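You operate a simulated robot arm through the tools that you are given. There is no shell and no other tool. Be economical: measure what you need, move in short steps, check, and stop when the job is done.

You run a simulated two-armed robot. Do the job below in one go: nothing can be reset, and whatever is moved stays where it is left.

Task
Pick up the filter insert from the service bench top with one hand, pass it to the other hand and put it on the shelf under the service bench.

Only the result counts: the job must be done as asked and must still hold three seconds after the hand-in. Knocking over, shifting, dropping, spilling or breaking anything else fails it.

Robot
Two 6-joint arms with two-finger parallel grippers on one trunk, on a base that drives. Base frame: it is fixed to the floor where the robot stands at the start and does not move with it; the origin is under the middle of the robot, x ahead of it, y to its left, z up; the surface under the hand at the start is at about z = 800. Units: mm, degrees, N and s.
The left shoulder is at the start at [-89, 177, 806], the right one opposite. With the tool pointing down near the work surface each hand reaches from about 100 to 720 mm from the robot's upright axis, wherever it stands, measured 20 degrees to its own side. Places, roughly: shelf under the service bench [300, -200, 300]. Payload 1.57 kg a hand.
Tool frame (each hand has its own): the origin (TCP) lies between the finger pads and is the grasp point; the fingertips stand 30 mm ahead of it; z points along the fingers, y is the line along which they close. Largest opening 80 mm; finger width 17, thickness 12; the body of the gripper, 40 by 82 mm, starts 80 mm behind the TCP.
Orientation is that of the tool frame in the base frame, as a unit quaternion [x, y, z, w]. With the fingers straight down and closing along the base's y, the tool's x points along the base's -x, its y along +y and its z along -z.

Tools
- The arms move only by the tool apply_moves. It takes "left_moves", "right_moves" or both (then of equal length, played together; a hand with none holds still); each is a list of rows, each a list of 7 numbers: the opening, from 0 (shut) to 1 (fully open), then the shift along the base's x, y, z in mm, then the turn, a rotation vector about the base's x, y, z in rad. In form: [[claw, dx, dy, dz, wx, wy, wz], ...]. A call has 1 to 8 rows; each row shifts and turns the commanded pose from where the row before left it. Each row takes 0.2 s and may step no farther than 50 mm and 8.6 degrees from the row before; otherwise, or with a gripper value out of range, the whole call is refused. A pose out of reach is approached as far as the arm can. The call stops where the force on the tool passes 40 N (or 10 N more than at its start, if that is more) or the arm is blocked; 0.2 s more then pass. The fingers move at their own pace (about 72 mm/s each) and stop on an object; they squeeze with about 27 N. The grip force told is the motor's: it shows also when the fingers shut on nothing. Time passes only in rows, and 0.2 s behind the last, so rows that do not move let the fingers close. The reply holds the time, the measured pose of the TCP, the force on the tool along the base axes, the opening and the grip force, in the units named above and with some noise, with the torque about the TCP (base axes, N m) and any sound that the robot's microphone picked up, and new pictures: "views" is both (left out), scene, wrist or none (wrist: the cameras of the hands that moved).
- Cameras (640 x 400 px; columns grow to the right, rows downward): "scene" is now at [24.4, 5.8, 1512.5]; the picture's right is [0.06, -1.00, 0.00], its down [-0.86, -0.05, -0.50] and it looks along [0.50, 0.03, -0.87] (base axes); focal length 269 px, centre (320, 200). "left" rides on the left gripper at [72, 7, -122] in its tool frame; the picture's right is [-0.09, 1.00, 0.00], its down [-0.84, -0.08, -0.54] and it looks along [-0.54, -0.05, 0.84] (tool axes); focal length 238 px, centre (320, 200). "right" rides on the right gripper at [72, -7, -122] in its tool frame; the picture's right is [0.09, 1.00, 0.00], its down [-0.84, 0.08, -0.54] and it looks along [-0.54, 0.05, 0.84] (tool axes); focal length 238 px, centre (320, 200). There is no depth. A picture from a camera that has moved, and an enlarged one, comes with that camera's place and axes in the base frame and with its lens.
- raise_lower(by): slides the trunk up (or, below 0, down) by that many mm; the arms and the scene camera ride with it, the base frame stays. It gives what a move gives, with no picture.
- base_move(legs): drives the robot by 1 to 6 legs, each [ahead, left, turn to the left] in mm, mm and degrees, along the robot's own axes; the way and the turn of a leg run together, so that a leg with both is an arc; at most 1500 mm and 180 degrees a leg. The arms and the cameras ride along, it lands a little off, and it stops where it bumps. It gives what a move gives, and a new picture of the scene camera.
- pan_tilt(pan, tilt): turns the head with the scene camera to pan (to the left, within 143 degrees either way) and tilt (down, from -29 to 69), counted from straight ahead of the robot. It gives what a move gives, and a new picture of the scene camera.
- close_up(camera, box): a new picture of the part [left, top, right, bottom] of that camera's present view, enlarged. No time passes.
- hand_in(): hands the job in; it is judged then, once.

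Go step by step. Nothing tells you exact positions but the pictures and the camera data: compare them with the known pose of the tool, close in by small moves and look again before you grip or let go. The budget is 120 turns and 260 pictures, counting those below and the enlarged ones. Unless the task says otherwise, let go and move clear before handing in, and close with one line.

The tools are called after "Request:" by a JSON object that holds its "name" and its "arguments". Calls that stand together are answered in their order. apply_moves: Moves the arms, as the interface text tells. Its arguments: {"type":"object","properties":{"left_moves":{"type":"array","items":{"type":"array","items":{"type":"number"}}},"right_moves":{"type":"array","items":{"type":"array","items":{"type":"number"}}},"views":{"type":"string","enum":["both","scene","wrist","none"]}},"required":[]} The other tools are called the same way: raise_lower (by) slides the trunk up or down; base_move (legs) drives the base; pan_tilt (pan, tilt) turns the head that bears the scene camera; close_up (camera, box) takes an enlarged picture of a part of a camera's view; hand_in () hands the job in.

At the start:

```text
clock: 0.0
left_tcp_pos: [493.8, 333.5, 1121.3]
left_orientation: [0.0, 1.0, 0.001, -0.001]
left_ft_force: [-0.5, 0.3, 0.1]
left_ft_torque: [0.01, -0.04, 0.03]
left_gripper_width: 79.9
left_gripper_force: 0.1
right_tcp_pos: [521.5, -197.5, 1026.6]
right_orientation: [0.0, 1.0, -0.001, 0.0]
right_ft_force: [0.1, 0.2, 0.1]
right_ft_torque: [-0.02, 0.0, 0.01]
right_gripper_width: 79.8
right_gripper_force: 0.1
trunk travel left (down, up): [-250.0, 78.0]
robot x, y, heading: [2.5, 1.8, -0.1]
head pan, tilt: [3.5, 60.0]
```

scene: 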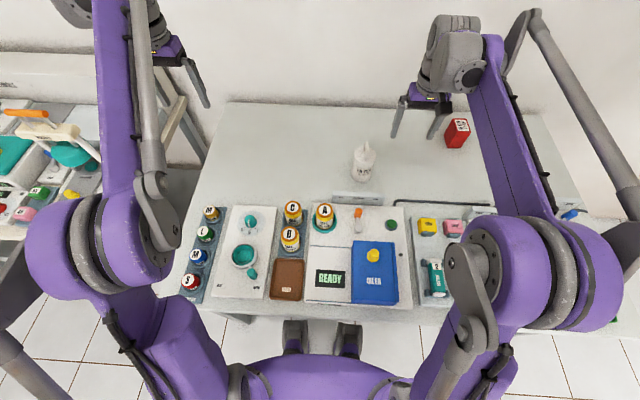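
right: 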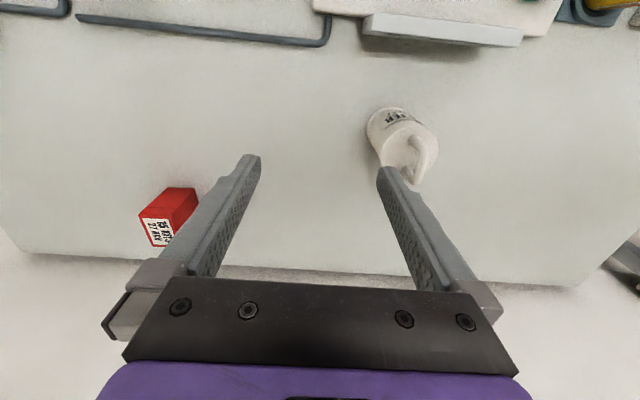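
left: 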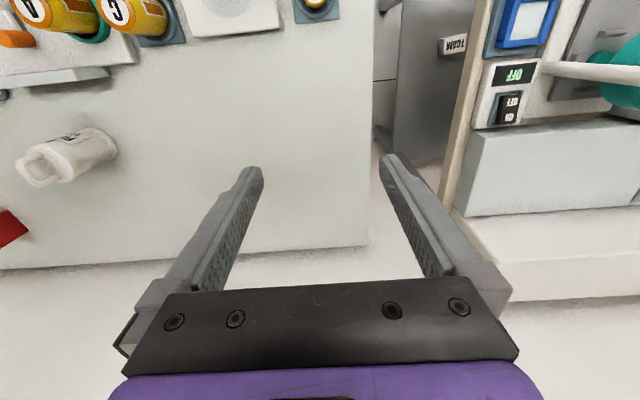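

I see the bench with several items; the white part with a loop at about scene (365,163) may be the filter insert. I will enlarge it and its surroundings.

Request:
{"name": "close_up", "arguments": {"camera": "scene", "box": [320, 120, 480, 220]}}

Request:
{"name": "close_up", "arguments": {"camera": "scene", "box": [180, 190, 500, 390]}}

Request:
{"name": "close_up", "arguments": {"camera": "right", "box": [320, 80, 480, 180]}}

```text
4.00 times, centred on (400, 170) of scene
camera zoom: at [24.4, 5.8, 1512.5], right [0.06, -1.0, 0.0], down [-0.86, -0.05, -0.5], along [0.5, 0.03, -0.87], focal length 1074 px, centre (0, 320)
```

zoom: 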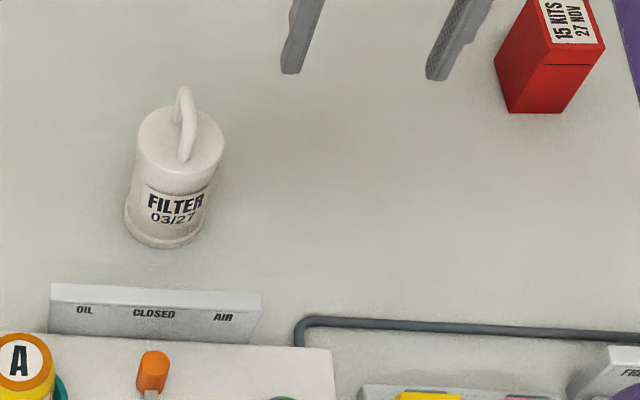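

```text
2.00 times, centred on (340, 290) of scene
camera zoom: at [24.4, 5.8, 1512.5], right [0.06, -1.0, 0.0], down [-0.86, -0.05, -0.5], along [0.5, 0.03, -0.87], focal length 537 px, centre (280, 20)
```

zoom: 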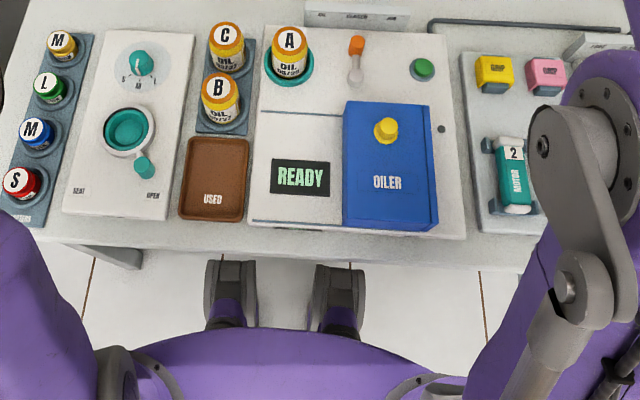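

```text
4.00 times, centred on (400, 130) of right
camera zoom: at [448.6, -203.3, 1148.8], right [-0.09, 1.0, 0.0], down [0.84, 0.08, 0.54], along [0.54, 0.05, -0.84], focal length 953 px, centre (0, 480)
```

zoom: 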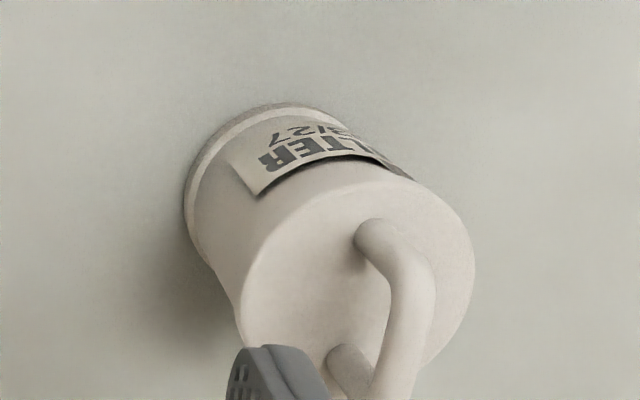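

The part labelled "FILTER" stands at about (539, -97), body top at z≈890, handle loop above it running about along x. The left hand will pick it by the loop from above. The right hand moves aside and tilts so it can take the body later.

Request:
{"name": "apply_moves", "arguments": {"left_moves": [[1, 5, -45, -10, 0, 0, 0], [1, 5, -45, -10, 0, 0, 0], [1, 5, -45, -10, 0, 0, 0], [1, 5, -45, -10, 0, 0, 0], [1, 5, -45, -10, 0, 0, 0], [1, 5, -45, -10, 0, 0, 0], [1, 5, -45, -10, 0, 0, 0], [1, 5, -45, -10, 0, 0, 0]], "right_moves": [[1, -20, -30, 0, 0, -0.1, 0], [1, -20, -30, 0, 0, -0.1, 0], [1, -20, -30, 0, 0, -0.1, 0], [1, -20, -30, 0, 0, -0.1, 0], [1, -20, -30, 0, 0, -0.1, 0], [1, -20, -30, 0, 0, -0.1, 0], [1, -20, -30, 0, 0, -0.1, 0], [1, -20, -30, 0, 0, -0.1, 0]]}}

```text
clock: 1.8
left_tcp_pos: [534.0, -28.6, 1040.4]
left_orientation: [-0.001, 1.0, 0.001, 0.0]
left_ft_force: [0.4, -0.7, -0.6]
left_ft_torque: [0.04, -0.02, 0.01]
left_gripper_width: 80.2
left_gripper_force: 0.0
right_tcp_pos: [360.4, -437.8, 1026.0]
right_orientation: [-0.001, 0.92, 0.0, 0.391]
right_ft_force: [-0.2, -0.1, 0.4]
right_ft_torque: [0.0, 0.0, -0.01]
right_gripper_width: 79.9
right_gripper_force: 0.1
trunk travel left (down, up): [-250.0, 78.0]
robot x, y, heading: [0.0, 2.8, 0.2]
head pan, tilt: [3.5, 60.0]
camera scene: at [24.6, 4.0, 1512.5], right [0.06, -1.0, 0.0], down [-0.86, -0.05, -0.5], along [0.5, 0.03, -0.87], focal length 269 px, centre (320, 200)
camera right: at [222.0, -444.3, 1059.6], right [-0.06, 1.0, -0.07], down [0.19, 0.08, 0.98], along [0.98, 0.05, -0.2], focal length 238 px, centre (320, 200)
camera left: at [462.4, -22.5, 1162.8], right [0.09, 1.0, 0.0], down [0.84, -0.08, 0.54], along [0.54, -0.05, -0.84], focal length 238 px, centre (320, 200)
```

scene: 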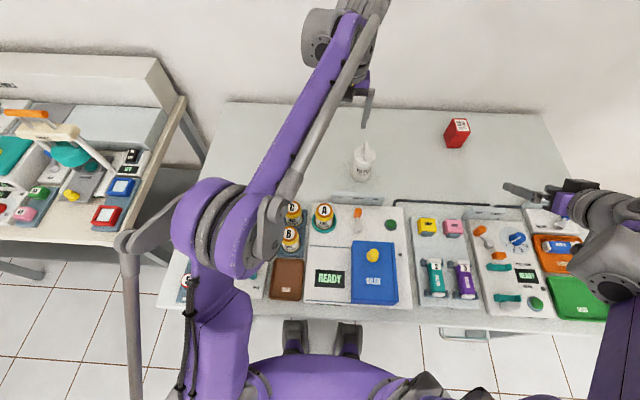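
right: 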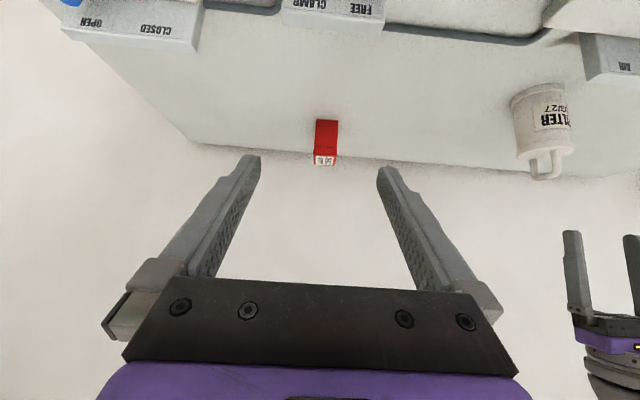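
left: 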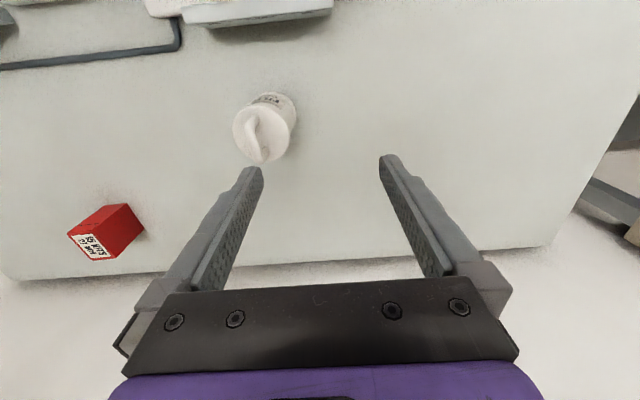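

The loop's apex is at z≈938 and the body top at ≈895. The left hand moves over the filter and partway down, then I check again.

Request:
{"name": "apply_moves", "arguments": {"left_moves": [[1, 2, -34, 0, 0, 0, 0], [1, 3, -34, 0, 0, 0, 0], [1, 0, 0, -25, 0, 0, 0], [1, 0, 0, -25, 0, 0, 0]], "views": "both"}}

Request:
{"name": "close_up", "arguments": {"camera": "left", "box": [220, 60, 420, 185]}}

Request:
{"name": "close_up", "arguments": {"camera": "right", "box": [480, 60, 640, 160]}}

```text
clock: 2.8
left_tcp_pos: [539.1, -93.8, 991.5]
left_orientation: [0.0, 1.0, 0.001, -0.001]
left_ft_force: [0.3, -0.3, -0.8]
left_ft_torque: [0.0, 0.01, 0.03]
left_gripper_width: 80.1
left_gripper_force: 0.1
right_tcp_pos: [360.0, -437.2, 1026.3]
right_orientation: [0.0, 0.921, 0.0, 0.389]
right_ft_force: [-0.5, -1.0, 0.4]
right_ft_torque: [0.01, 0.02, -0.03]
right_gripper_width: 80.0
right_gripper_force: 0.0
trunk travel left (down, up): [-250.0, 78.0]
robot x, y, heading: [-1.8, -0.8, -0.1]
head pan, tilt: [3.5, 60.0]
camera scene: at [24.7, 5.4, 1512.5], right [0.06, -1.0, 0.0], down [-0.86, -0.05, -0.5], along [0.5, 0.03, -0.87], focal length 269 px, centre (320, 200)
camera left: at [468.0, -88.2, 1112.6], right [0.09, 1.0, 0.0], down [0.84, -0.08, 0.54], along [0.54, -0.05, -0.84], focal length 238 px, centre (320, 200)
```

scene: 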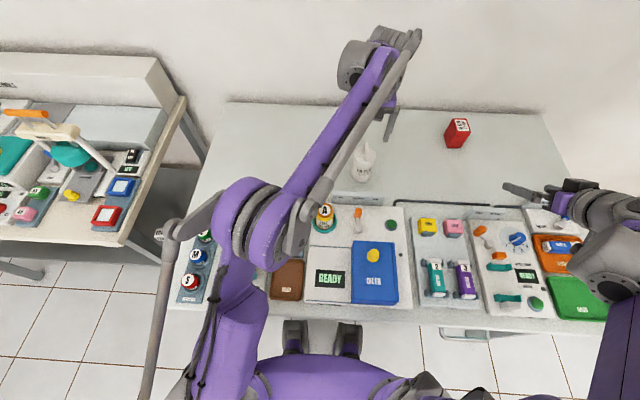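
left: 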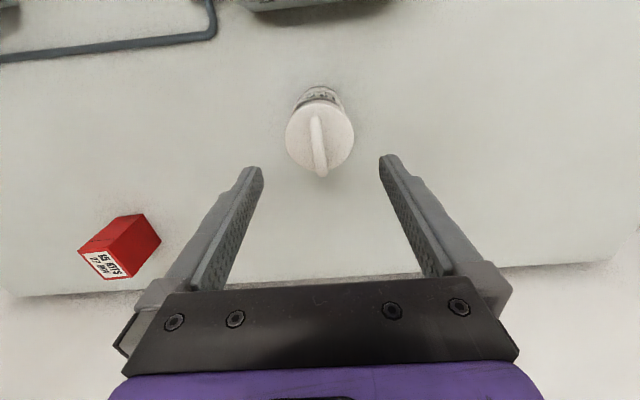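

```text
3.20 times, centred on (320, 122) of left
camera zoom: at [468.0, -88.2, 1112.6], right [0.09, 1.0, 0.0], down [0.84, -0.08, 0.54], along [0.54, -0.05, -0.84], focal length 763 px, centre (320, 448)
```

zoom: 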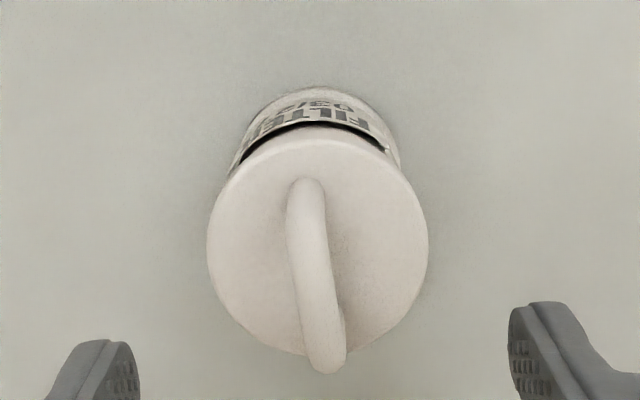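

```text
4.00 times, centred on (560, 110) of right
camera zoom: at [222.5, -442.9, 1060.1], right [-0.06, 1.0, -0.07], down [0.19, 0.08, 0.98], along [0.98, 0.05, -0.2], focal length 953 px, centre (-640, 560)
```

zoom: 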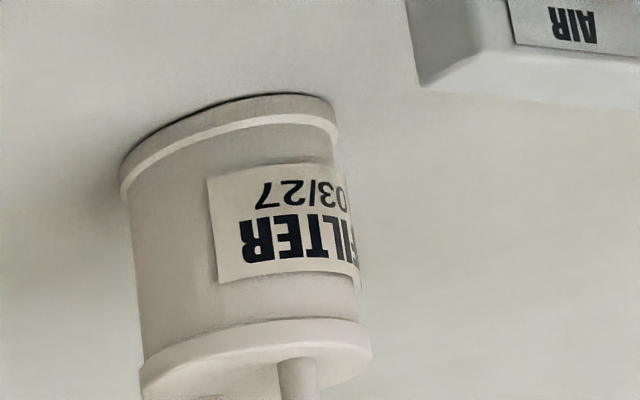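

The loop is centred under the left hand, turned about 6°. I go down to z≈933 with a small yaw and close on the loop.

Request:
{"name": "apply_moves", "arguments": {"left_moves": [[1, -2, -2, -15, 0, 0, 0.1], [1, 0, 0, -20, 0, 0, 0], [1, 0, 0, -15, 0, 0, 0], [1, 0, 0, -8, 0, 0, 0], [1, 0, 0, 0, 0, 0, 0]], "views": "both"}}

Request:
{"name": "close_up", "arguments": {"camera": "right", "box": [480, 60, 640, 220]}}

```text
clock: 4.0
left_tcp_pos: [536.4, -97.1, 933.1]
left_orientation: [-0.05, 0.999, -0.001, 0.0]
left_ft_force: [-0.5, 0.5, -0.6]
left_ft_torque: [0.03, 0.01, 0.01]
left_gripper_width: 80.0
left_gripper_force: 0.1
right_tcp_pos: [359.8, -436.4, 1026.3]
right_orientation: [0.0, 0.921, 0.0, 0.389]
right_ft_force: [-0.2, 0.8, 0.3]
right_ft_torque: [0.0, 0.04, -0.03]
right_gripper_width: 80.2
right_gripper_force: 0.1
trunk travel left (down, up): [-250.0, 78.0]
robot x, y, heading: [-0.9, 0.7, 0.0]
head pan, tilt: [3.5, 60.0]
camera scene: at [24.4, 5.8, 1512.5], right [0.06, -1.0, 0.0], down [-0.86, -0.05, -0.5], along [0.5, 0.03, -0.87], focal length 269 px, centre (320, 200)
camera left: at [465.5, -97.1, 1054.9], right [-0.01, 1.0, 0.0], down [0.84, 0.01, 0.54], along [0.54, 0.0, -0.84], focal length 238 px, centre (320, 200)
```

scene: 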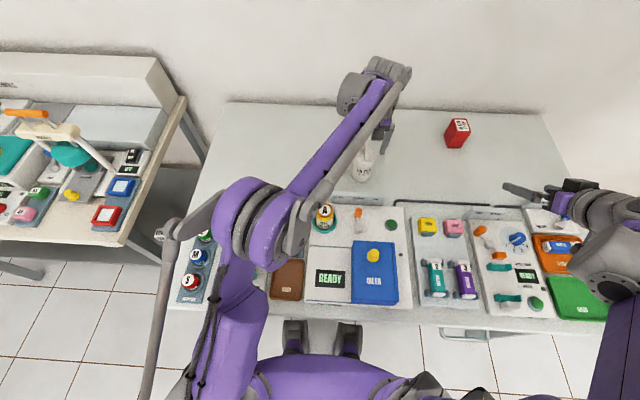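
left: 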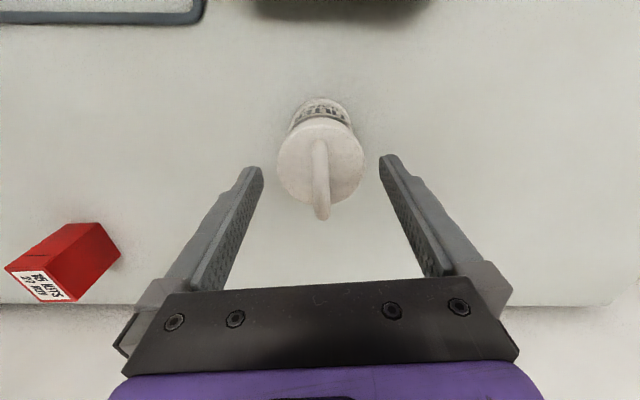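

```text
2.50 times, centred on (560, 140) of right
camera zoom: at [222.2, -442.6, 1060.3], right [-0.06, 1.0, -0.07], down [0.19, 0.08, 0.98], along [0.98, 0.05, -0.2], focal length 596 px, centre (-280, 350)
```

zoom: 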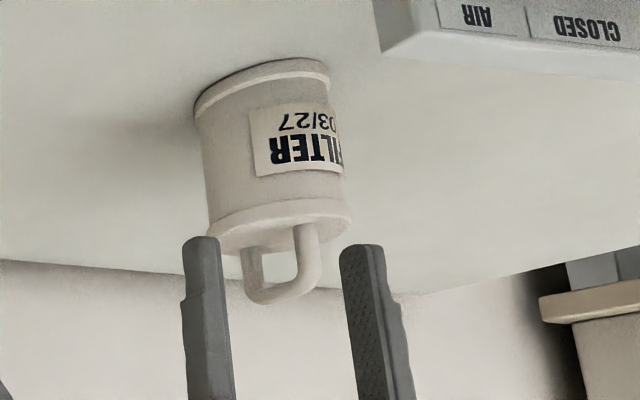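

The fingertips straddle the loop just above the body top. I close the left gripper.

Request:
{"name": "apply_moves", "arguments": {"left_moves": [[1, 0, 0, -3, 0, 0, 0], [0, 0, 0, 0, 0, 0, 0], [0, 0, 0, 0, 0, 0, 0], [0, 0, 0, 0, 0, 0, 0], [0, 0, 0, 0, 0, 0, 0]], "views": "wrist"}}

Request:
{"name": "close_up", "arguments": {"camera": "right", "box": [480, 60, 640, 220]}}

```text
clock: 5.2
left_tcp_pos: [537.7, -97.2, 929.8]
left_orientation: [-0.05, 0.999, 0.0, 0.001]
left_ft_force: [0.5, 0.2, 0.6]
left_ft_torque: [-0.01, -0.06, 0.03]
left_gripper_width: 9.6
left_gripper_force: 27.1
right_tcp_pos: [359.9, -436.3, 1026.6]
right_orientation: [0.0, 0.921, 0.0, 0.389]
right_ft_force: [0.7, 0.0, -0.5]
right_ft_torque: [-0.01, 0.03, 0.03]
right_gripper_width: 80.0
right_gripper_force: 0.1
trunk travel left (down, up): [-250.0, 78.0]
robot x, y, heading: [-0.6, -0.7, -0.1]
head pan, tilt: [3.5, 60.0]
camera left: at [465.5, -96.9, 1051.9], right [-0.01, 1.0, 0.0], down [0.84, 0.01, 0.54], along [0.54, 0.0, -0.84], focal length 238 px, centre (320, 200)
```

left: 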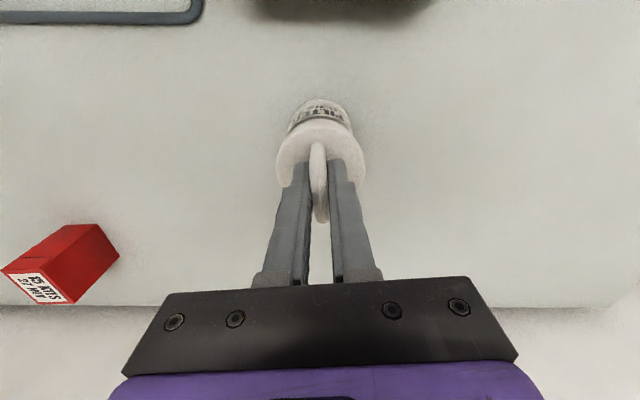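

```text
2.50 times, centred on (560, 140) of right
camera zoom: at [222.3, -442.6, 1060.3], right [-0.06, 1.0, -0.07], down [0.19, 0.08, 0.98], along [0.98, 0.05, -0.2], focal length 596 px, centre (-280, 350)
```

zoom: 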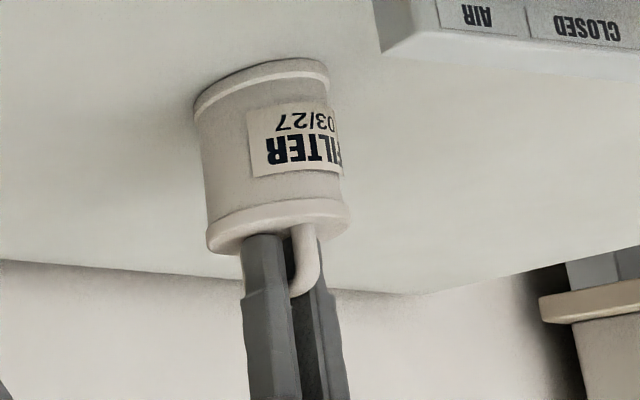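

The loop is held (9.6 mm, 27 N). I lift the filter straight up and bring it a bit nearer, while the right hand yaws toward it from a distance.

Request:
{"name": "apply_moves", "arguments": {"left_moves": [[0, 0, 0, 15, 0, 0, 0], [0, 0, 0, 30, 0, 0, 0], [0, 0, 0, 35, 0, 0, 0], [0, 0, 0, 35, 0, 0, 0], [0, 0, 0, 35, 0, 0, 0], [0, -20, 0, 30, 0, 0, 0], [0, -20, 0, 0, 0, 0, 0], [0, -17, 0, 0, 0, 0, 0]], "right_moves": [[1, 0, 20, 0, 0, 0, 0.12], [1, 0, 20, 0, 0, 0, 0.12], [1, 0, 20, 0, 0, 0, 0.12], [1, 0, 20, 0, 0, 0, 0.12], [1, 0, 20, 0, 0, 0, 0.12], [1, 0, 20, 0, 0, 0, 0], [1, 0, 20, 0, 0, 0, 0], [1, 0, 20, 0, 0, 0, 0]]}}

```text
clock: 7.0
left_tcp_pos: [477.7, -95.1, 1109.2]
left_orientation: [-0.05, 0.999, 0.0, 0.0]
left_ft_force: [-0.3, -0.3, -1.5]
left_ft_torque: [-0.03, -0.01, 0.02]
left_gripper_width: 9.8
left_gripper_force: 27.4
left hand out of reach, approached as far as the arm can: row 6
right_tcp_pos: [359.6, -276.2, 1025.5]
right_orientation: [-0.272, 0.88, 0.115, 0.373]
right_ft_force: [0.5, -0.3, -0.9]
right_ft_torque: [0.0, 0.0, -0.01]
right_gripper_width: 80.2
right_gripper_force: 0.3
trunk travel left (down, up): [-250.0, 78.0]
robot x, y, heading: [2.1, 0.0, 0.2]
head pan, tilt: [3.5, 60.0]
camera scene: at [23.5, 6.3, 1512.5], right [0.06, -1.0, 0.0], down [-0.86, -0.05, -0.5], along [0.5, 0.03, -0.87], focal length 269 px, centre (320, 200)
camera right: at [250.1, -358.8, 1060.4], right [-0.62, 0.79, -0.07], down [0.12, 0.17, 0.98], along [0.78, 0.59, -0.2], focal length 238 px, centre (320, 200)
camera left: at [405.5, -96.0, 1231.0], right [-0.01, 1.0, 0.0], down [0.84, 0.01, 0.54], along [0.54, 0.0, -0.84], focal length 238 px, centre (320, 200)
```

scene: 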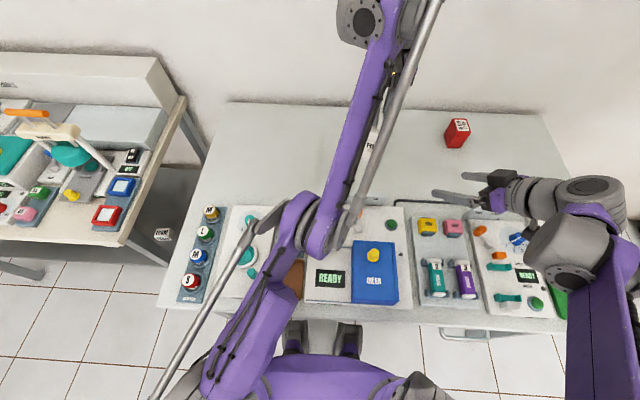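
right: 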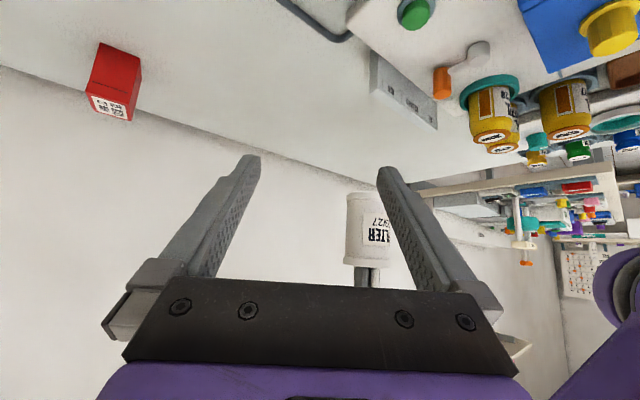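
left: 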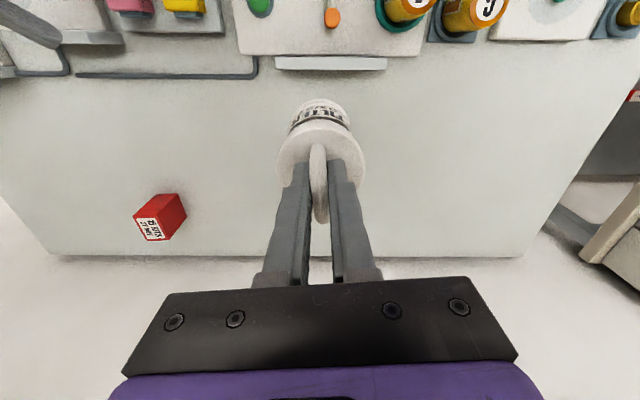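

The filter hangs upright with its body centre at about (478, -95, 1027). The right hand moves to a point 110 mm short of it along its approach direction.

Request:
{"name": "apply_moves", "arguments": {"right_moves": [[1, 9, 40, 1, 0, 0, 0], [1, 9, 40, 0, 0, 0, 0], [1, 9, 39, 0, 0, 0, 0], [1, 0, 0, 0, 0, 0, 0]]}}

```text
clock: 8.0
left_tcp_pos: [478.7, -96.1, 1108.9]
left_orientation: [-0.05, 0.999, 0.001, -0.001]
left_ft_force: [-0.4, -1.1, -1.5]
left_ft_torque: [0.02, 0.03, -0.01]
left_gripper_width: 9.8
left_gripper_force: 26.8
right_tcp_pos: [387.1, -158.1, 1027.4]
right_orientation: [-0.273, 0.88, 0.116, 0.372]
right_ft_force: [-0.3, -0.3, 0.2]
right_ft_torque: [-0.01, -0.02, 0.03]
right_gripper_width: 80.0
right_gripper_force: 0.0
trunk travel left (down, up): [-250.0, 78.0]
robot x, y, heading: [-1.7, -0.3, -0.0]
head pan, tilt: [3.5, 60.0]
camera scene: at [24.5, 5.6, 1512.5], right [0.06, -1.0, 0.0], down [-0.86, -0.05, -0.5], along [0.5, 0.03, -0.87], focal length 269 px, centre (320, 200)
camera right: at [277.8, -241.3, 1061.1], right [-0.62, 0.79, -0.07], down [0.12, 0.17, 0.98], along [0.78, 0.59, -0.2], focal length 238 px, centre (320, 200)
```

scene: 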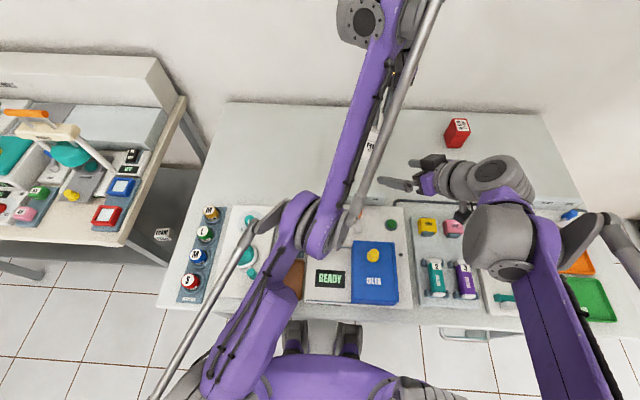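
right: 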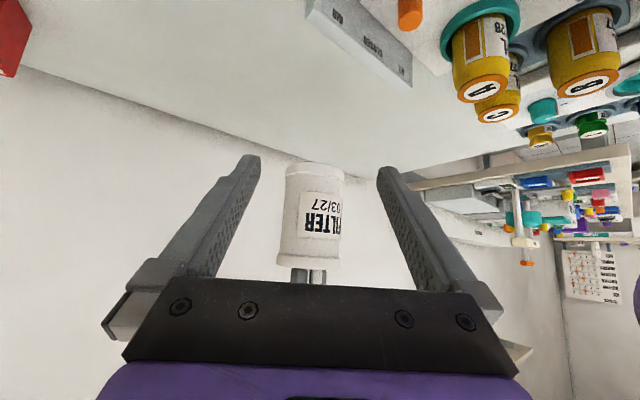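

The filter sits about centred between the right fingers (about 3 mm off, which I correct). I move in to straddle it.

Request:
{"name": "apply_moves", "arguments": {"right_moves": [[1, 23, 15, 0, 0, 0, 0], [1, 23, 15, 0, 0, 0, 0], [1, 23, 15, 0, 0, 0, 0], [1, 22, 14, 0, 0, 0, 0], [1, 0, 0, 0, 0, 0, 0]]}}

Request:
{"name": "close_up", "arguments": {"camera": "right", "box": [200, 100, 440, 250]}}

Request:
{"name": "close_up", "arguments": {"camera": "left", "box": [200, 60, 440, 210]}}

```text
clock: 9.2
left_tcp_pos: [478.5, -96.8, 1108.6]
left_orientation: [-0.05, 0.999, 0.0, -0.001]
left_ft_force: [0.5, 0.5, -1.7]
left_ft_torque: [0.01, 0.0, -0.01]
left_gripper_width: 9.6
left_gripper_force: 27.1
right_tcp_pos: [479.9, -99.8, 1027.1]
right_orientation: [-0.272, 0.88, 0.116, 0.372]
right_ft_force: [-0.6, -0.7, -0.1]
right_ft_torque: [-0.02, 0.02, -0.01]
right_gripper_width: 80.1
right_gripper_force: 0.1
trunk travel left (down, up): [-250.0, 78.0]
robot x, y, heading: [-4.7, 2.0, -0.0]
head pan, tilt: [3.5, 60.0]
camera scene: at [23.9, 5.7, 1512.5], right [0.06, -1.0, 0.0], down [-0.86, -0.05, -0.5], along [0.5, 0.03, -0.87], focal length 269 px, centre (320, 200)
camera right: at [369.3, -182.1, 1061.6], right [-0.62, 0.79, -0.07], down [0.12, 0.17, 0.98], along [0.78, 0.59, -0.2], focal length 238 px, centre (320, 200)
```

scene: 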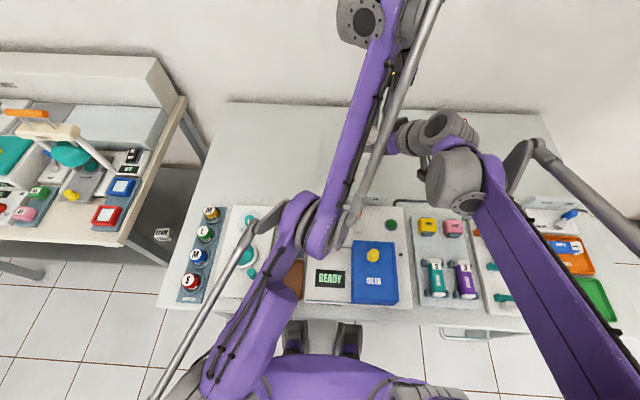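
right: 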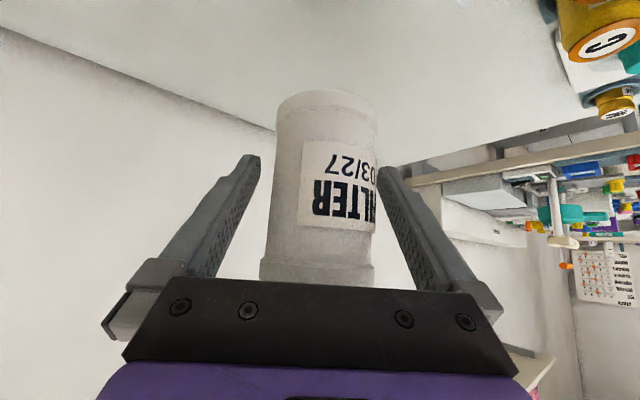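

```text
2.67 times, centred on (320, 175) of right
camera zoom: at [369.3, -182.1, 1061.6], right [-0.62, 0.79, -0.07], down [0.12, 0.17, 0.98], along [0.78, 0.59, -0.2], focal length 636 px, centre (320, 267)
```

zoom: 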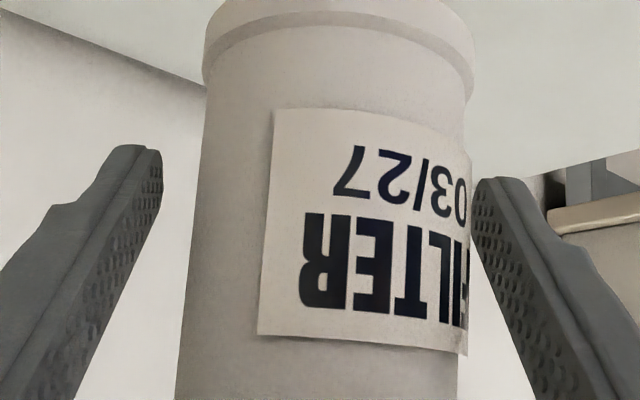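

```text
2.67 times, centred on (320, 135) of left
camera zoom: at [406.2, -96.7, 1230.9], right [-0.01, 1.0, 0.0], down [0.84, 0.01, 0.54], along [0.54, 0.01, -0.84], focal length 636 px, centre (320, 373)
```

zoom: 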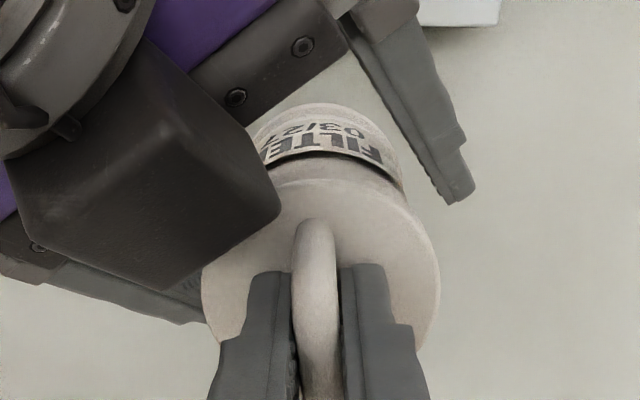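

The body is centred between the right fingers at mid-height, clear of the rims. I close the right gripper while the left still holds.

Request:
{"name": "apply_moves", "arguments": {"right_moves": [[0, 0, 0, 0, 0, 0, 0], [0, 0, 0, 0, 0, 0, 0], [0, 0, 0, 0, 0, 0, 0]], "views": "wrist"}}

Request:
{"name": "close_up", "arguments": {"camera": "left", "box": [100, 0, 540, 275]}}

```text
clock: 10.0
left_tcp_pos: [478.5, -97.0, 1109.9]
left_orientation: [-0.049, 0.999, 0.0, -0.001]
left_ft_force: [4.0, -9.3, 1.4]
left_ft_torque: [-0.13, -0.51, 0.0]
left_gripper_width: 9.5
left_gripper_force: 26.7
right_tcp_pos: [480.3, -99.1, 1027.1]
right_orientation: [-0.273, 0.88, 0.115, 0.372]
right_ft_force: [-5.5, 9.6, -2.7]
right_ft_torque: [-0.61, 0.06, 0.02]
right_gripper_width: 63.0
right_gripper_force: 27.0
trunk travel left (down, up): [-250.0, 78.0]
robot x, y, heading: [1.0, 0.7, 0.2]
head pan, tilt: [3.5, 60.0]
camera right: at [369.4, -181.9, 1061.4], right [-0.62, 0.78, -0.07], down [0.12, 0.17, 0.98], along [0.78, 0.6, -0.2], focal length 238 px, centre (320, 200)
```

right: 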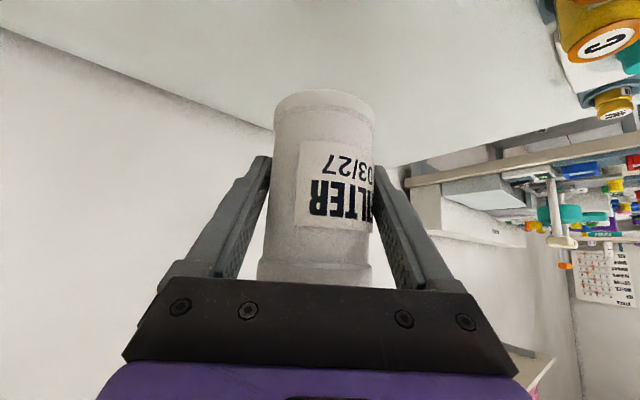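

```text
1.45 times, centred on (320, 138) of left
camera zoom: at [406.7, -96.9, 1230.7], right [-0.01, 1.0, 0.0], down [0.84, 0.01, 0.54], along [0.54, 0.0, -0.84], focal length 347 px, centre (320, 291)
```

zoom: 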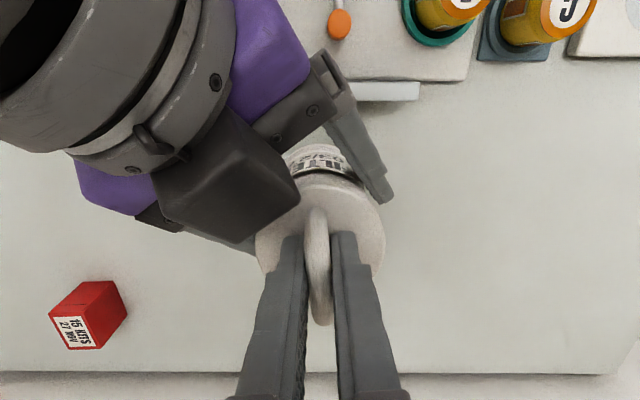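

Both hands hold it (right 63 mm, 27 N). There is a housing on top of the right gripper near the left finger, so I open the left only a little and lift it straight up.

Request:
{"name": "apply_moves", "arguments": {"left_moves": [[0.28, 0, 0, 0, 0, 0, 0], [0.28, 0, 0, 0, 0, 0, 0], [0.28, 0, 0, 10, 0, 0, 0], [0.28, 0, 0, 15, 0, 0, 0], [0.28, 2, 0, 15, 0, 0, 0]], "right_moves": [[0, 0, 0, 0, 0, 0, 0], [0, 0, 0, 0, 0, 0, 0], [0, 0, 0, 0, 0, 0, 0], [0, 0, 0, 0, 0, 0, 0], [0, 0, 0, 0, 0, 0, 0]], "views": "wrist"}}

```text
clock: 11.2
left_tcp_pos: [479.7, -95.6, 1147.2]
left_orientation: [-0.05, 0.999, 0.0, 0.0]
left_ft_force: [-0.3, 0.1, 0.9]
left_ft_torque: [-0.03, 0.01, -0.02]
left_gripper_width: 22.3
left_gripper_force: 0.0
right_tcp_pos: [480.0, -99.0, 1027.9]
right_orientation: [-0.272, 0.88, 0.116, 0.372]
right_ft_force: [0.5, 0.4, -0.9]
right_ft_torque: [0.0, 0.02, -0.01]
right_gripper_width: 62.7
right_gripper_force: 26.9
trunk travel left (down, up): [-250.0, 78.0]
robot x, y, heading: [-1.6, 0.5, 0.0]
head pan, tilt: [3.5, 60.0]
camera right: at [369.2, -182.0, 1061.7], right [-0.62, 0.79, -0.07], down [0.12, 0.17, 0.98], along [0.78, 0.59, -0.2], focal length 238 px, centre (320, 200)
camera left: at [407.7, -95.6, 1269.7], right [-0.01, 1.0, 0.0], down [0.84, 0.01, 0.54], along [0.54, 0.0, -0.84], focal length 238 px, centre (320, 200)
```

right: 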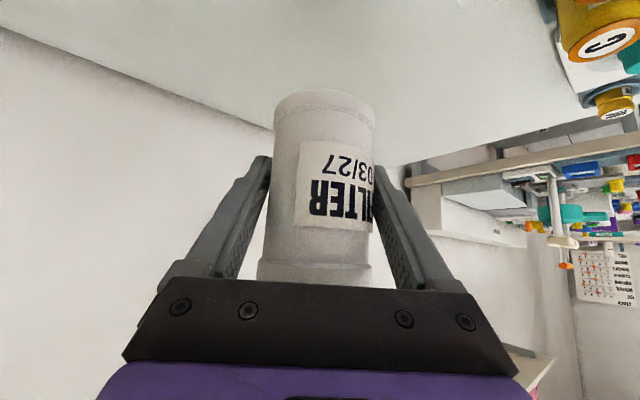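
left: 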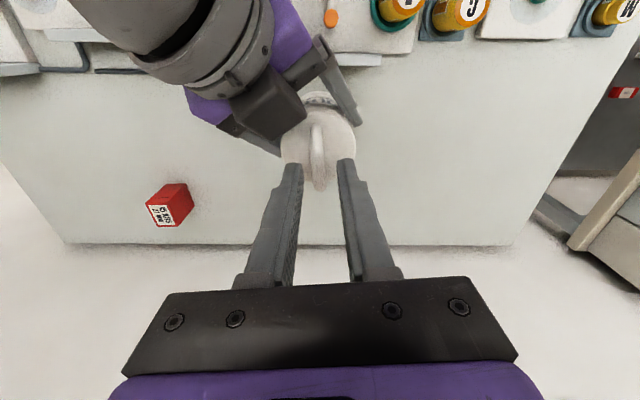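

Handed over. The left hand rises clear and moves off to the left.

Request:
{"name": "apply_moves", "arguments": {"left_moves": [[0.28, 10, 0, 25, 0, 0, 0], [0.28, 10, 20, 10, 0, 0, 0], [0.5, 0, 48, 0, 0, 0, 0], [0.5, 0, 48, 0, 0, 0, 0], [0.5, -10, 48, 0, 0, 0, 0], [0.5, -10, 48, 0, 0, 0, 0], [0.5, -10, 48, 0, 0, 0, 0], [0.5, -10, 48, 0, 0, 0, 0]], "views": "scene"}}

```text
clock: 13.0
left_tcp_pos: [490.7, 215.0, 1200.0]
left_orientation: [-0.05, 0.999, 0.0, -0.001]
left_ft_force: [-0.5, 0.1, -0.9]
left_ft_torque: [-0.03, -0.02, 0.01]
left_gripper_width: 39.6
left_gripper_force: 0.0
left hand out of reach, approached as far as the arm can: row 1, 2, 4, 5, 6, 7, 8
right_tcp_pos: [479.5, -99.5, 1027.6]
right_orientation: [-0.272, 0.88, 0.114, 0.372]
right_ft_force: [-0.8, 0.3, -0.4]
right_ft_torque: [-0.01, 0.02, 0.01]
right_gripper_width: 62.6
right_gripper_force: 27.3
trunk travel left (down, up): [-250.0, 78.0]
robot x, y, heading: [-1.1, 1.9, 0.0]
head pan, tilt: [3.5, 60.0]
camera scene: at [24.3, 7.2, 1512.4], right [0.06, -1.0, 0.0], down [-0.86, -0.05, -0.5], along [0.5, 0.03, -0.87], focal length 269 px, centre (320, 200)
```

scene: 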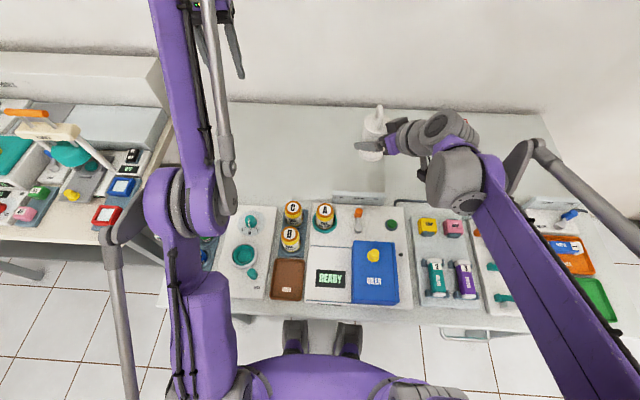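

Before backing away from the bench I look behind the robot for obstacles.

Request:
{"name": "pan_tilt", "arguments": {"pan": 143, "tilt": 35}}

Request:
{"name": "pan_tilt", "arguments": {"pan": -143, "tilt": 35}}

```text
clock: 15.2
left_tcp_pos: [491.6, 213.2, 1200.3]
left_orientation: [-0.05, 0.999, 0.0, -0.001]
left_ft_force: [-1.3, 0.3, 0.7]
left_ft_torque: [0.04, -0.01, -0.01]
left_gripper_width: 39.8
left_gripper_force: 0.0
right_tcp_pos: [480.2, -99.9, 1027.9]
right_orientation: [-0.272, 0.88, 0.115, 0.372]
right_ft_force: [0.2, 0.4, -0.8]
right_ft_torque: [0.02, 0.02, 0.02]
right_gripper_width: 62.7
right_gripper_force: 27.1
trunk travel left (down, up): [-250.0, 78.0]
robot x, y, heading: [0.4, -3.7, -0.1]
head pan, tilt: [143.0, 35.0]
camera scene: at [-112.2, 54.7, 1546.8], right [0.6, 0.8, 0.0], down [0.46, -0.35, -0.82], along [-0.65, 0.49, -0.57], focal length 269 px, centre (320, 200)
```

scene: 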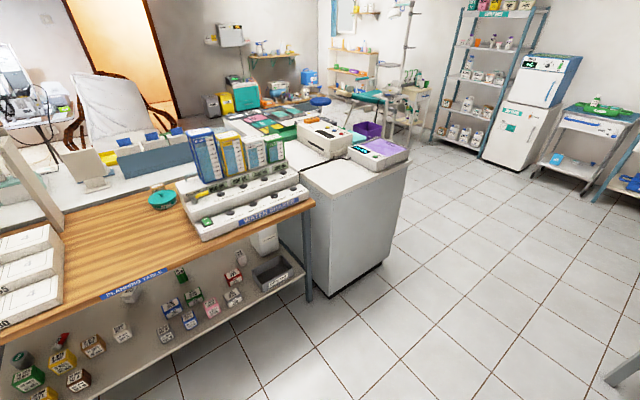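

```text
clock: 19.1
left_tcp_pos: [490.2, 213.9, 1200.0]
left_orientation: [-0.05, 0.999, 0.0, -0.001]
left_ft_force: [-0.4, -0.4, -0.6]
left_ft_torque: [0.01, 0.0, -0.01]
left_gripper_width: 40.2
left_gripper_force: 0.0
right_tcp_pos: [479.5, -99.5, 1027.0]
right_orientation: [-0.272, 0.88, 0.116, 0.372]
right_ft_force: [-0.3, -0.1, 0.3]
right_ft_torque: [0.0, 0.03, 0.01]
right_gripper_width: 62.8
right_gripper_force: 26.9
trunk travel left (down, up): [-250.0, 78.0]
robot x, y, heading: [-2.1, -2.0, 0.0]
head pan, tilt: [-143.0, 35.0]
camera scene: at [-112.3, -51.3, 1546.8], right [-0.6, 0.8, 0.0], down [0.46, 0.35, -0.82], along [-0.65, -0.49, -0.57], focal length 269 px, centre (320, 200)
```

scene: 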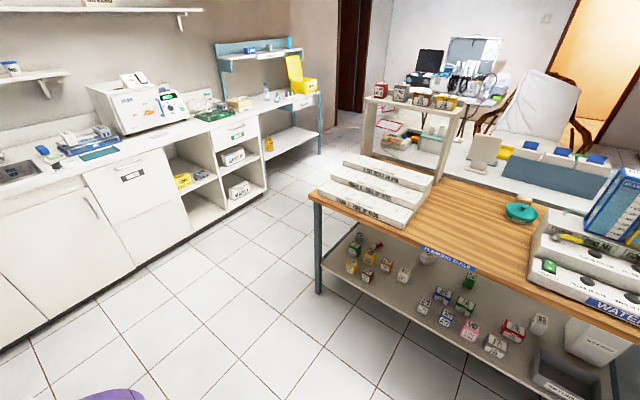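

A table stands behind at about x = -985, so I can back up roughly 450 mm. I drive back and look at the bench and its shelf.

Request:
{"name": "base_move", "arguments": {"legs": [[-430, 0, 0]]}}

Request:
{"name": "pan_tilt", "arguments": {"pan": -10, "tilt": 50}}

```text
clock: 21.8
left_tcp_pos: [59.5, 213.5, 1201.4]
left_orientation: [-0.05, 0.999, 0.0, -0.001]
left_ft_force: [0.4, -0.8, 0.1]
left_ft_torque: [0.0, -0.02, 0.02]
left_gripper_width: 39.9
left_gripper_force: 0.1
right_tcp_pos: [49.0, -100.0, 1027.1]
right_orientation: [-0.272, 0.88, 0.115, 0.373]
right_ft_force: [0.8, -0.8, 0.1]
right_ft_torque: [0.01, 0.01, -0.01]
right_gripper_width: 62.7
right_gripper_force: 27.4
trunk travel left (down, up): [-250.0, 78.0]
robot x, y, heading: [-429.9, -2.2, -0.1]
head pan, tilt: [-143.0, 35.0]
camera scene: at [-543.3, -51.3, 1546.8], right [-0.6, 0.8, 0.0], down [0.46, 0.35, -0.82], along [-0.65, -0.49, -0.57], focal length 269 px, centre (320, 200)
```

scene: 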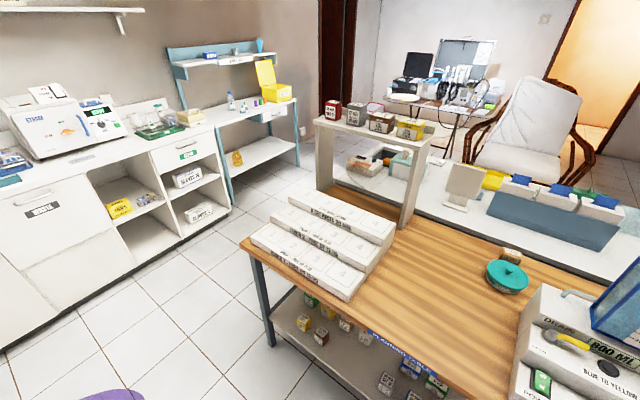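

```text
clock: 23.9
left_tcp_pos: [59.8, 213.4, 1200.5]
left_orientation: [-0.05, 0.999, -0.001, -0.001]
left_ft_force: [0.3, 0.2, 0.4]
left_ft_torque: [0.02, 0.02, 0.02]
left_gripper_width: 39.8
left_gripper_force: 0.0
right_tcp_pos: [49.5, -99.6, 1026.9]
right_orientation: [-0.272, 0.88, 0.115, 0.372]
right_ft_force: [0.5, 0.0, 0.1]
right_ft_torque: [-0.02, 0.02, -0.01]
right_gripper_width: 62.7
right_gripper_force: 27.3
trunk travel left (down, up): [-250.0, 78.0]
robot x, y, heading: [-432.9, 2.7, -0.1]
head pan, tilt: [-10.0, 50.0]
camera scene: at [-396.9, -11.7, 1525.1], right [-0.17, -0.98, 0.0], down [-0.75, 0.13, -0.64], along [0.63, -0.11, -0.77], focal length 269 px, centre (320, 200)
```

scene: 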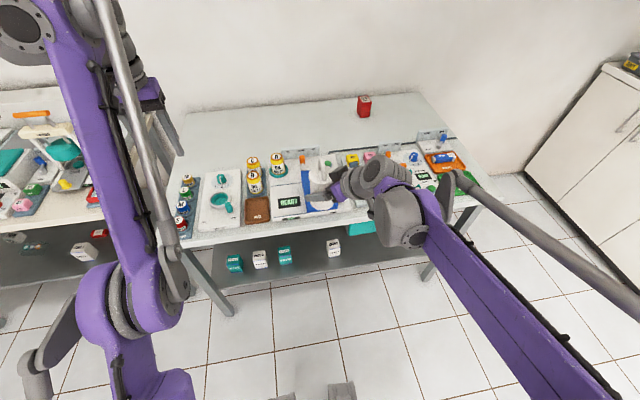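

The shelf shows some boxes on its left and a free middle and right part. I pull both hands back from the bench edge before lowering the trunk for a better view.

Request:
{"name": "apply_moves", "arguments": {"left_moves": [[0.5, -20, 10, 0, 0, 0, 0], [0.5, -20, 10, 0, 0, 0, 0], [0.5, -20, 10, 0, 0, 0, 0], [0.5, -20, 10, 0, 0, 0, 0], [0.5, -20, 10, 0, 0, 0, 0], [0.5, -20, 10, 0, 0, 0, 0], [0.5, -20, 10, 0, 0, 0, 0]], "right_moves": [[0, -17, -15, 0, 0, 0, 0], [0, -17, -15, 0, 0, 0, 0], [0, -17, -15, 0, 0, 0, 0], [0, -17, -15, 0, 0, 0, 0], [0, -17, -15, 0, 0, 0, 0], [0, -17, -15, 0, 0, 0, 0], [0, -17, -15, 0, 0, 0, 0]], "views": "scene"}}

```text
clock: 25.5
left_tcp_pos: [-30.3, 290.4, 1256.4]
left_orientation: [-0.05, 0.999, 0.0, -0.001]
left_ft_force: [-0.1, -0.3, -0.2]
left_ft_torque: [0.0, 0.0, 0.0]
left_gripper_width: 40.1
left_gripper_force: 0.0
left hand out of reach, approached as far as the arm can: row 1, 2, 3, 4, 5, 6
right_tcp_pos: [-72.5, -204.8, 1027.6]
right_orientation: [-0.273, 0.879, 0.115, 0.373]
right_ft_force: [-0.8, -0.4, -0.2]
right_ft_torque: [0.01, 0.02, -0.03]
right_gripper_width: 62.7
right_gripper_force: 26.5
trunk travel left (down, up): [-250.0, 78.0]
robot x, y, heading: [-431.0, -0.4, 0.1]
head pan, tilt: [-10.0, 50.0]
camera scene: at [-399.3, -12.0, 1525.1], right [-0.17, -0.98, 0.0], down [-0.75, 0.13, -0.64], along [0.63, -0.11, -0.77], focal length 269 px, centre (320, 200)
```

scene: 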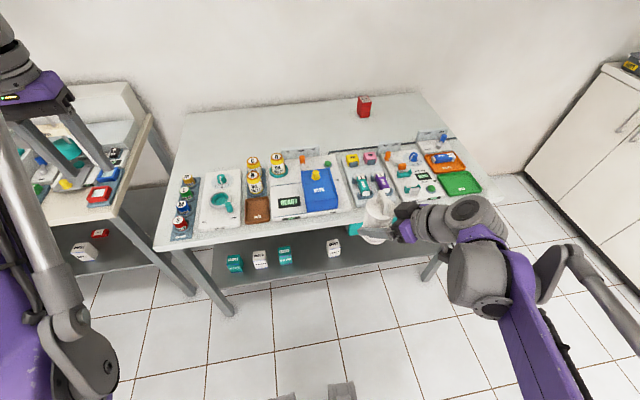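

Both hands are clear of the bench edge. I lower the trunk and look at the shelf from lower down.

Request:
{"name": "raise_lower", "arguments": {"by": -250}}

Request:
{"name": "pan_tilt", "arguments": {"pan": -10, "tilt": 50}}

Request:
{"name": "close_up", "arguments": {"camera": "scene", "box": [180, 160, 500, 360]}}

```text
clock: 28.1
left_tcp_pos: [-27.9, 290.3, 1005.9]
left_orientation: [-0.05, 0.999, 0.0, -0.001]
left_ft_force: [-0.5, -1.3, -0.3]
left_ft_torque: [0.02, 0.0, 0.03]
left_gripper_width: 40.1
left_gripper_force: 0.1
right_tcp_pos: [-70.6, -204.9, 777.6]
right_orientation: [-0.272, 0.88, 0.116, 0.371]
right_ft_force: [-0.9, 0.7, -0.6]
right_ft_torque: [0.01, 0.0, 0.0]
right_gripper_width: 62.7
right_gripper_force: 26.5
trunk travel left (down, up): [0.0, 328.0]
robot x, y, heading: [-433.7, 1.0, 0.1]
head pan, tilt: [-10.0, 50.0]
```

```text
clock: 28.7
left_tcp_pos: [-27.8, 289.9, 1006.1]
left_orientation: [-0.049, 0.999, 0.0, -0.001]
left_ft_force: [0.9, -0.1, 0.5]
left_ft_torque: [0.02, -0.02, 0.01]
left_gripper_width: 39.9
left_gripper_force: 0.0
right_tcp_pos: [-70.0, -204.4, 776.7]
right_orientation: [-0.273, 0.88, 0.116, 0.372]
right_ft_force: [-0.8, -0.1, -0.7]
right_ft_torque: [0.02, 0.02, 0.0]
right_gripper_width: 62.7
right_gripper_force: 27.1
trunk travel left (down, up): [0.0, 328.0]
robot x, y, heading: [-433.5, 1.0, 0.2]
head pan, tilt: [-10.0, 50.0]
camera scene: at [-347.2, -11.7, 1274.2], right [-0.17, -0.98, 0.0], down [-0.75, 0.13, -0.64], along [0.63, -0.11, -0.77], focal length 269 px, centre (320, 200)
```

scene: 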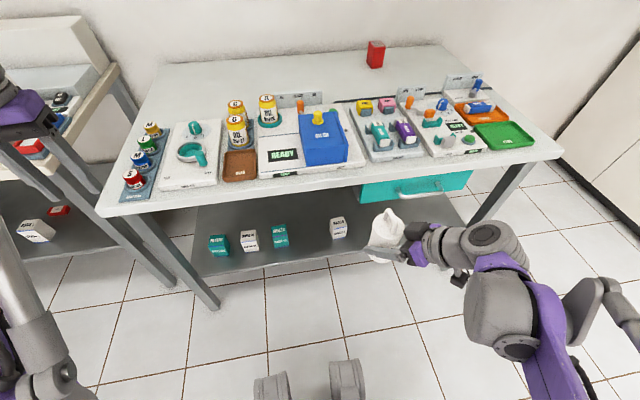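

```text
2.00 times, centred on (340, 260) of scene
camera zoom: at [-347.2, -11.7, 1274.2], right [-0.17, -0.98, 0.0], down [-0.75, 0.13, -0.64], along [0.63, -0.11, -0.77], focal length 537 px, centre (280, 80)
```

zoom: 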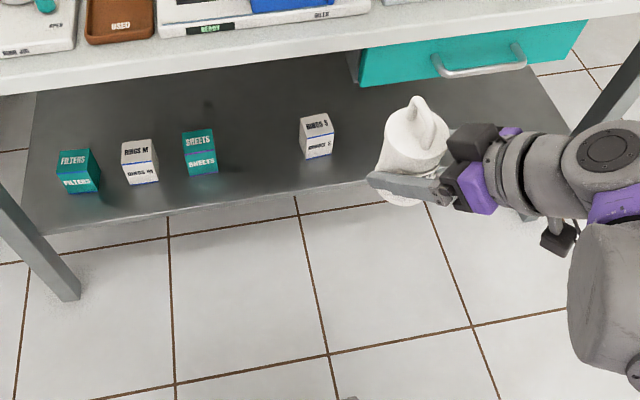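

The shelf's front edge is at x≈155, with the boxes sitting at y≥-215, so the spot at about (220, -330) on the shelf is free. A drawer hangs above it with its bottom at z≈665. I lower the filter in front of the bench and straighten the yaw.

Request:
{"name": "apply_moves", "arguments": {"right_moves": [[0, 0, -15, -38, 0, 0, -0.05], [0, 0, -15, -38, 0, 0, -0.05], [0, 0, -15, -38, 0, 0, -0.05], [0, 0, -15, -38, 0, 0, -0.05], [0, 0, -15, -38, 0, 0, -0.05], [0, 0, -15, -38, 0, 0, -0.05], [0, 0, -15, -38, 0, 0, -0.05], [0, 0, -15, -38, 0, 0, -0.05]]}}

```text
clock: 30.5
left_tcp_pos: [-27.6, 289.3, 1006.9]
left_orientation: [-0.05, 0.999, 0.001, 0.0]
left_ft_force: [-0.3, -0.3, 0.3]
left_ft_torque: [0.02, -0.01, 0.01]
left_gripper_width: 39.8
left_gripper_force: 0.1
right_tcp_pos: [-59.4, -329.9, 487.7]
right_orientation: [-0.093, 0.917, 0.039, 0.385]
right_ft_force: [0.1, 0.1, -0.2]
right_ft_torque: [-0.04, -0.02, 0.02]
right_gripper_width: 62.6
right_gripper_force: 27.1
right hand out of reach, approached as far as the arm can: row 8
trunk travel left (down, up): [0.0, 328.0]
robot x, y, heading: [-430.6, -1.8, 0.0]
head pan, tilt: [-10.0, 50.0]
camera scene: at [-347.0, -11.9, 1274.2], right [-0.17, -0.98, 0.0], down [-0.75, 0.13, -0.64], along [0.63, -0.11, -0.77], focal length 269 px, centre (320, 200)
camera right: at [-193.0, -363.5, 522.4], right [-0.26, 0.96, -0.06], down [0.18, 0.11, 0.98], along [0.95, 0.24, -0.2], focal length 238 px, centre (320, 200)
```

scene: 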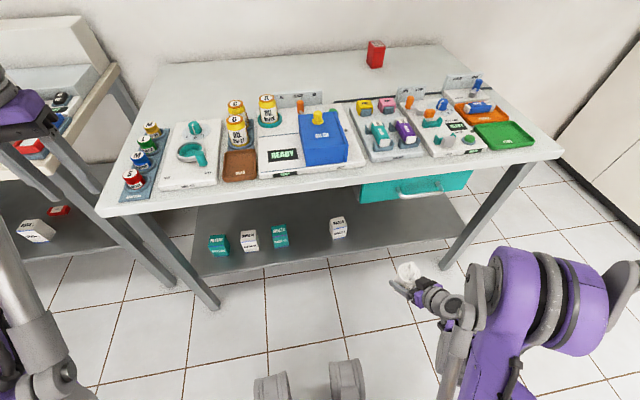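
right: 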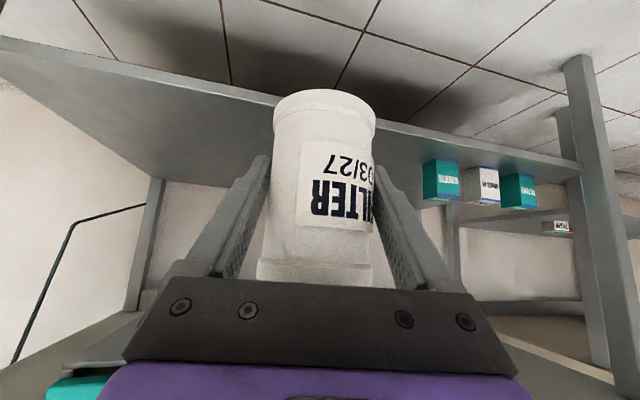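

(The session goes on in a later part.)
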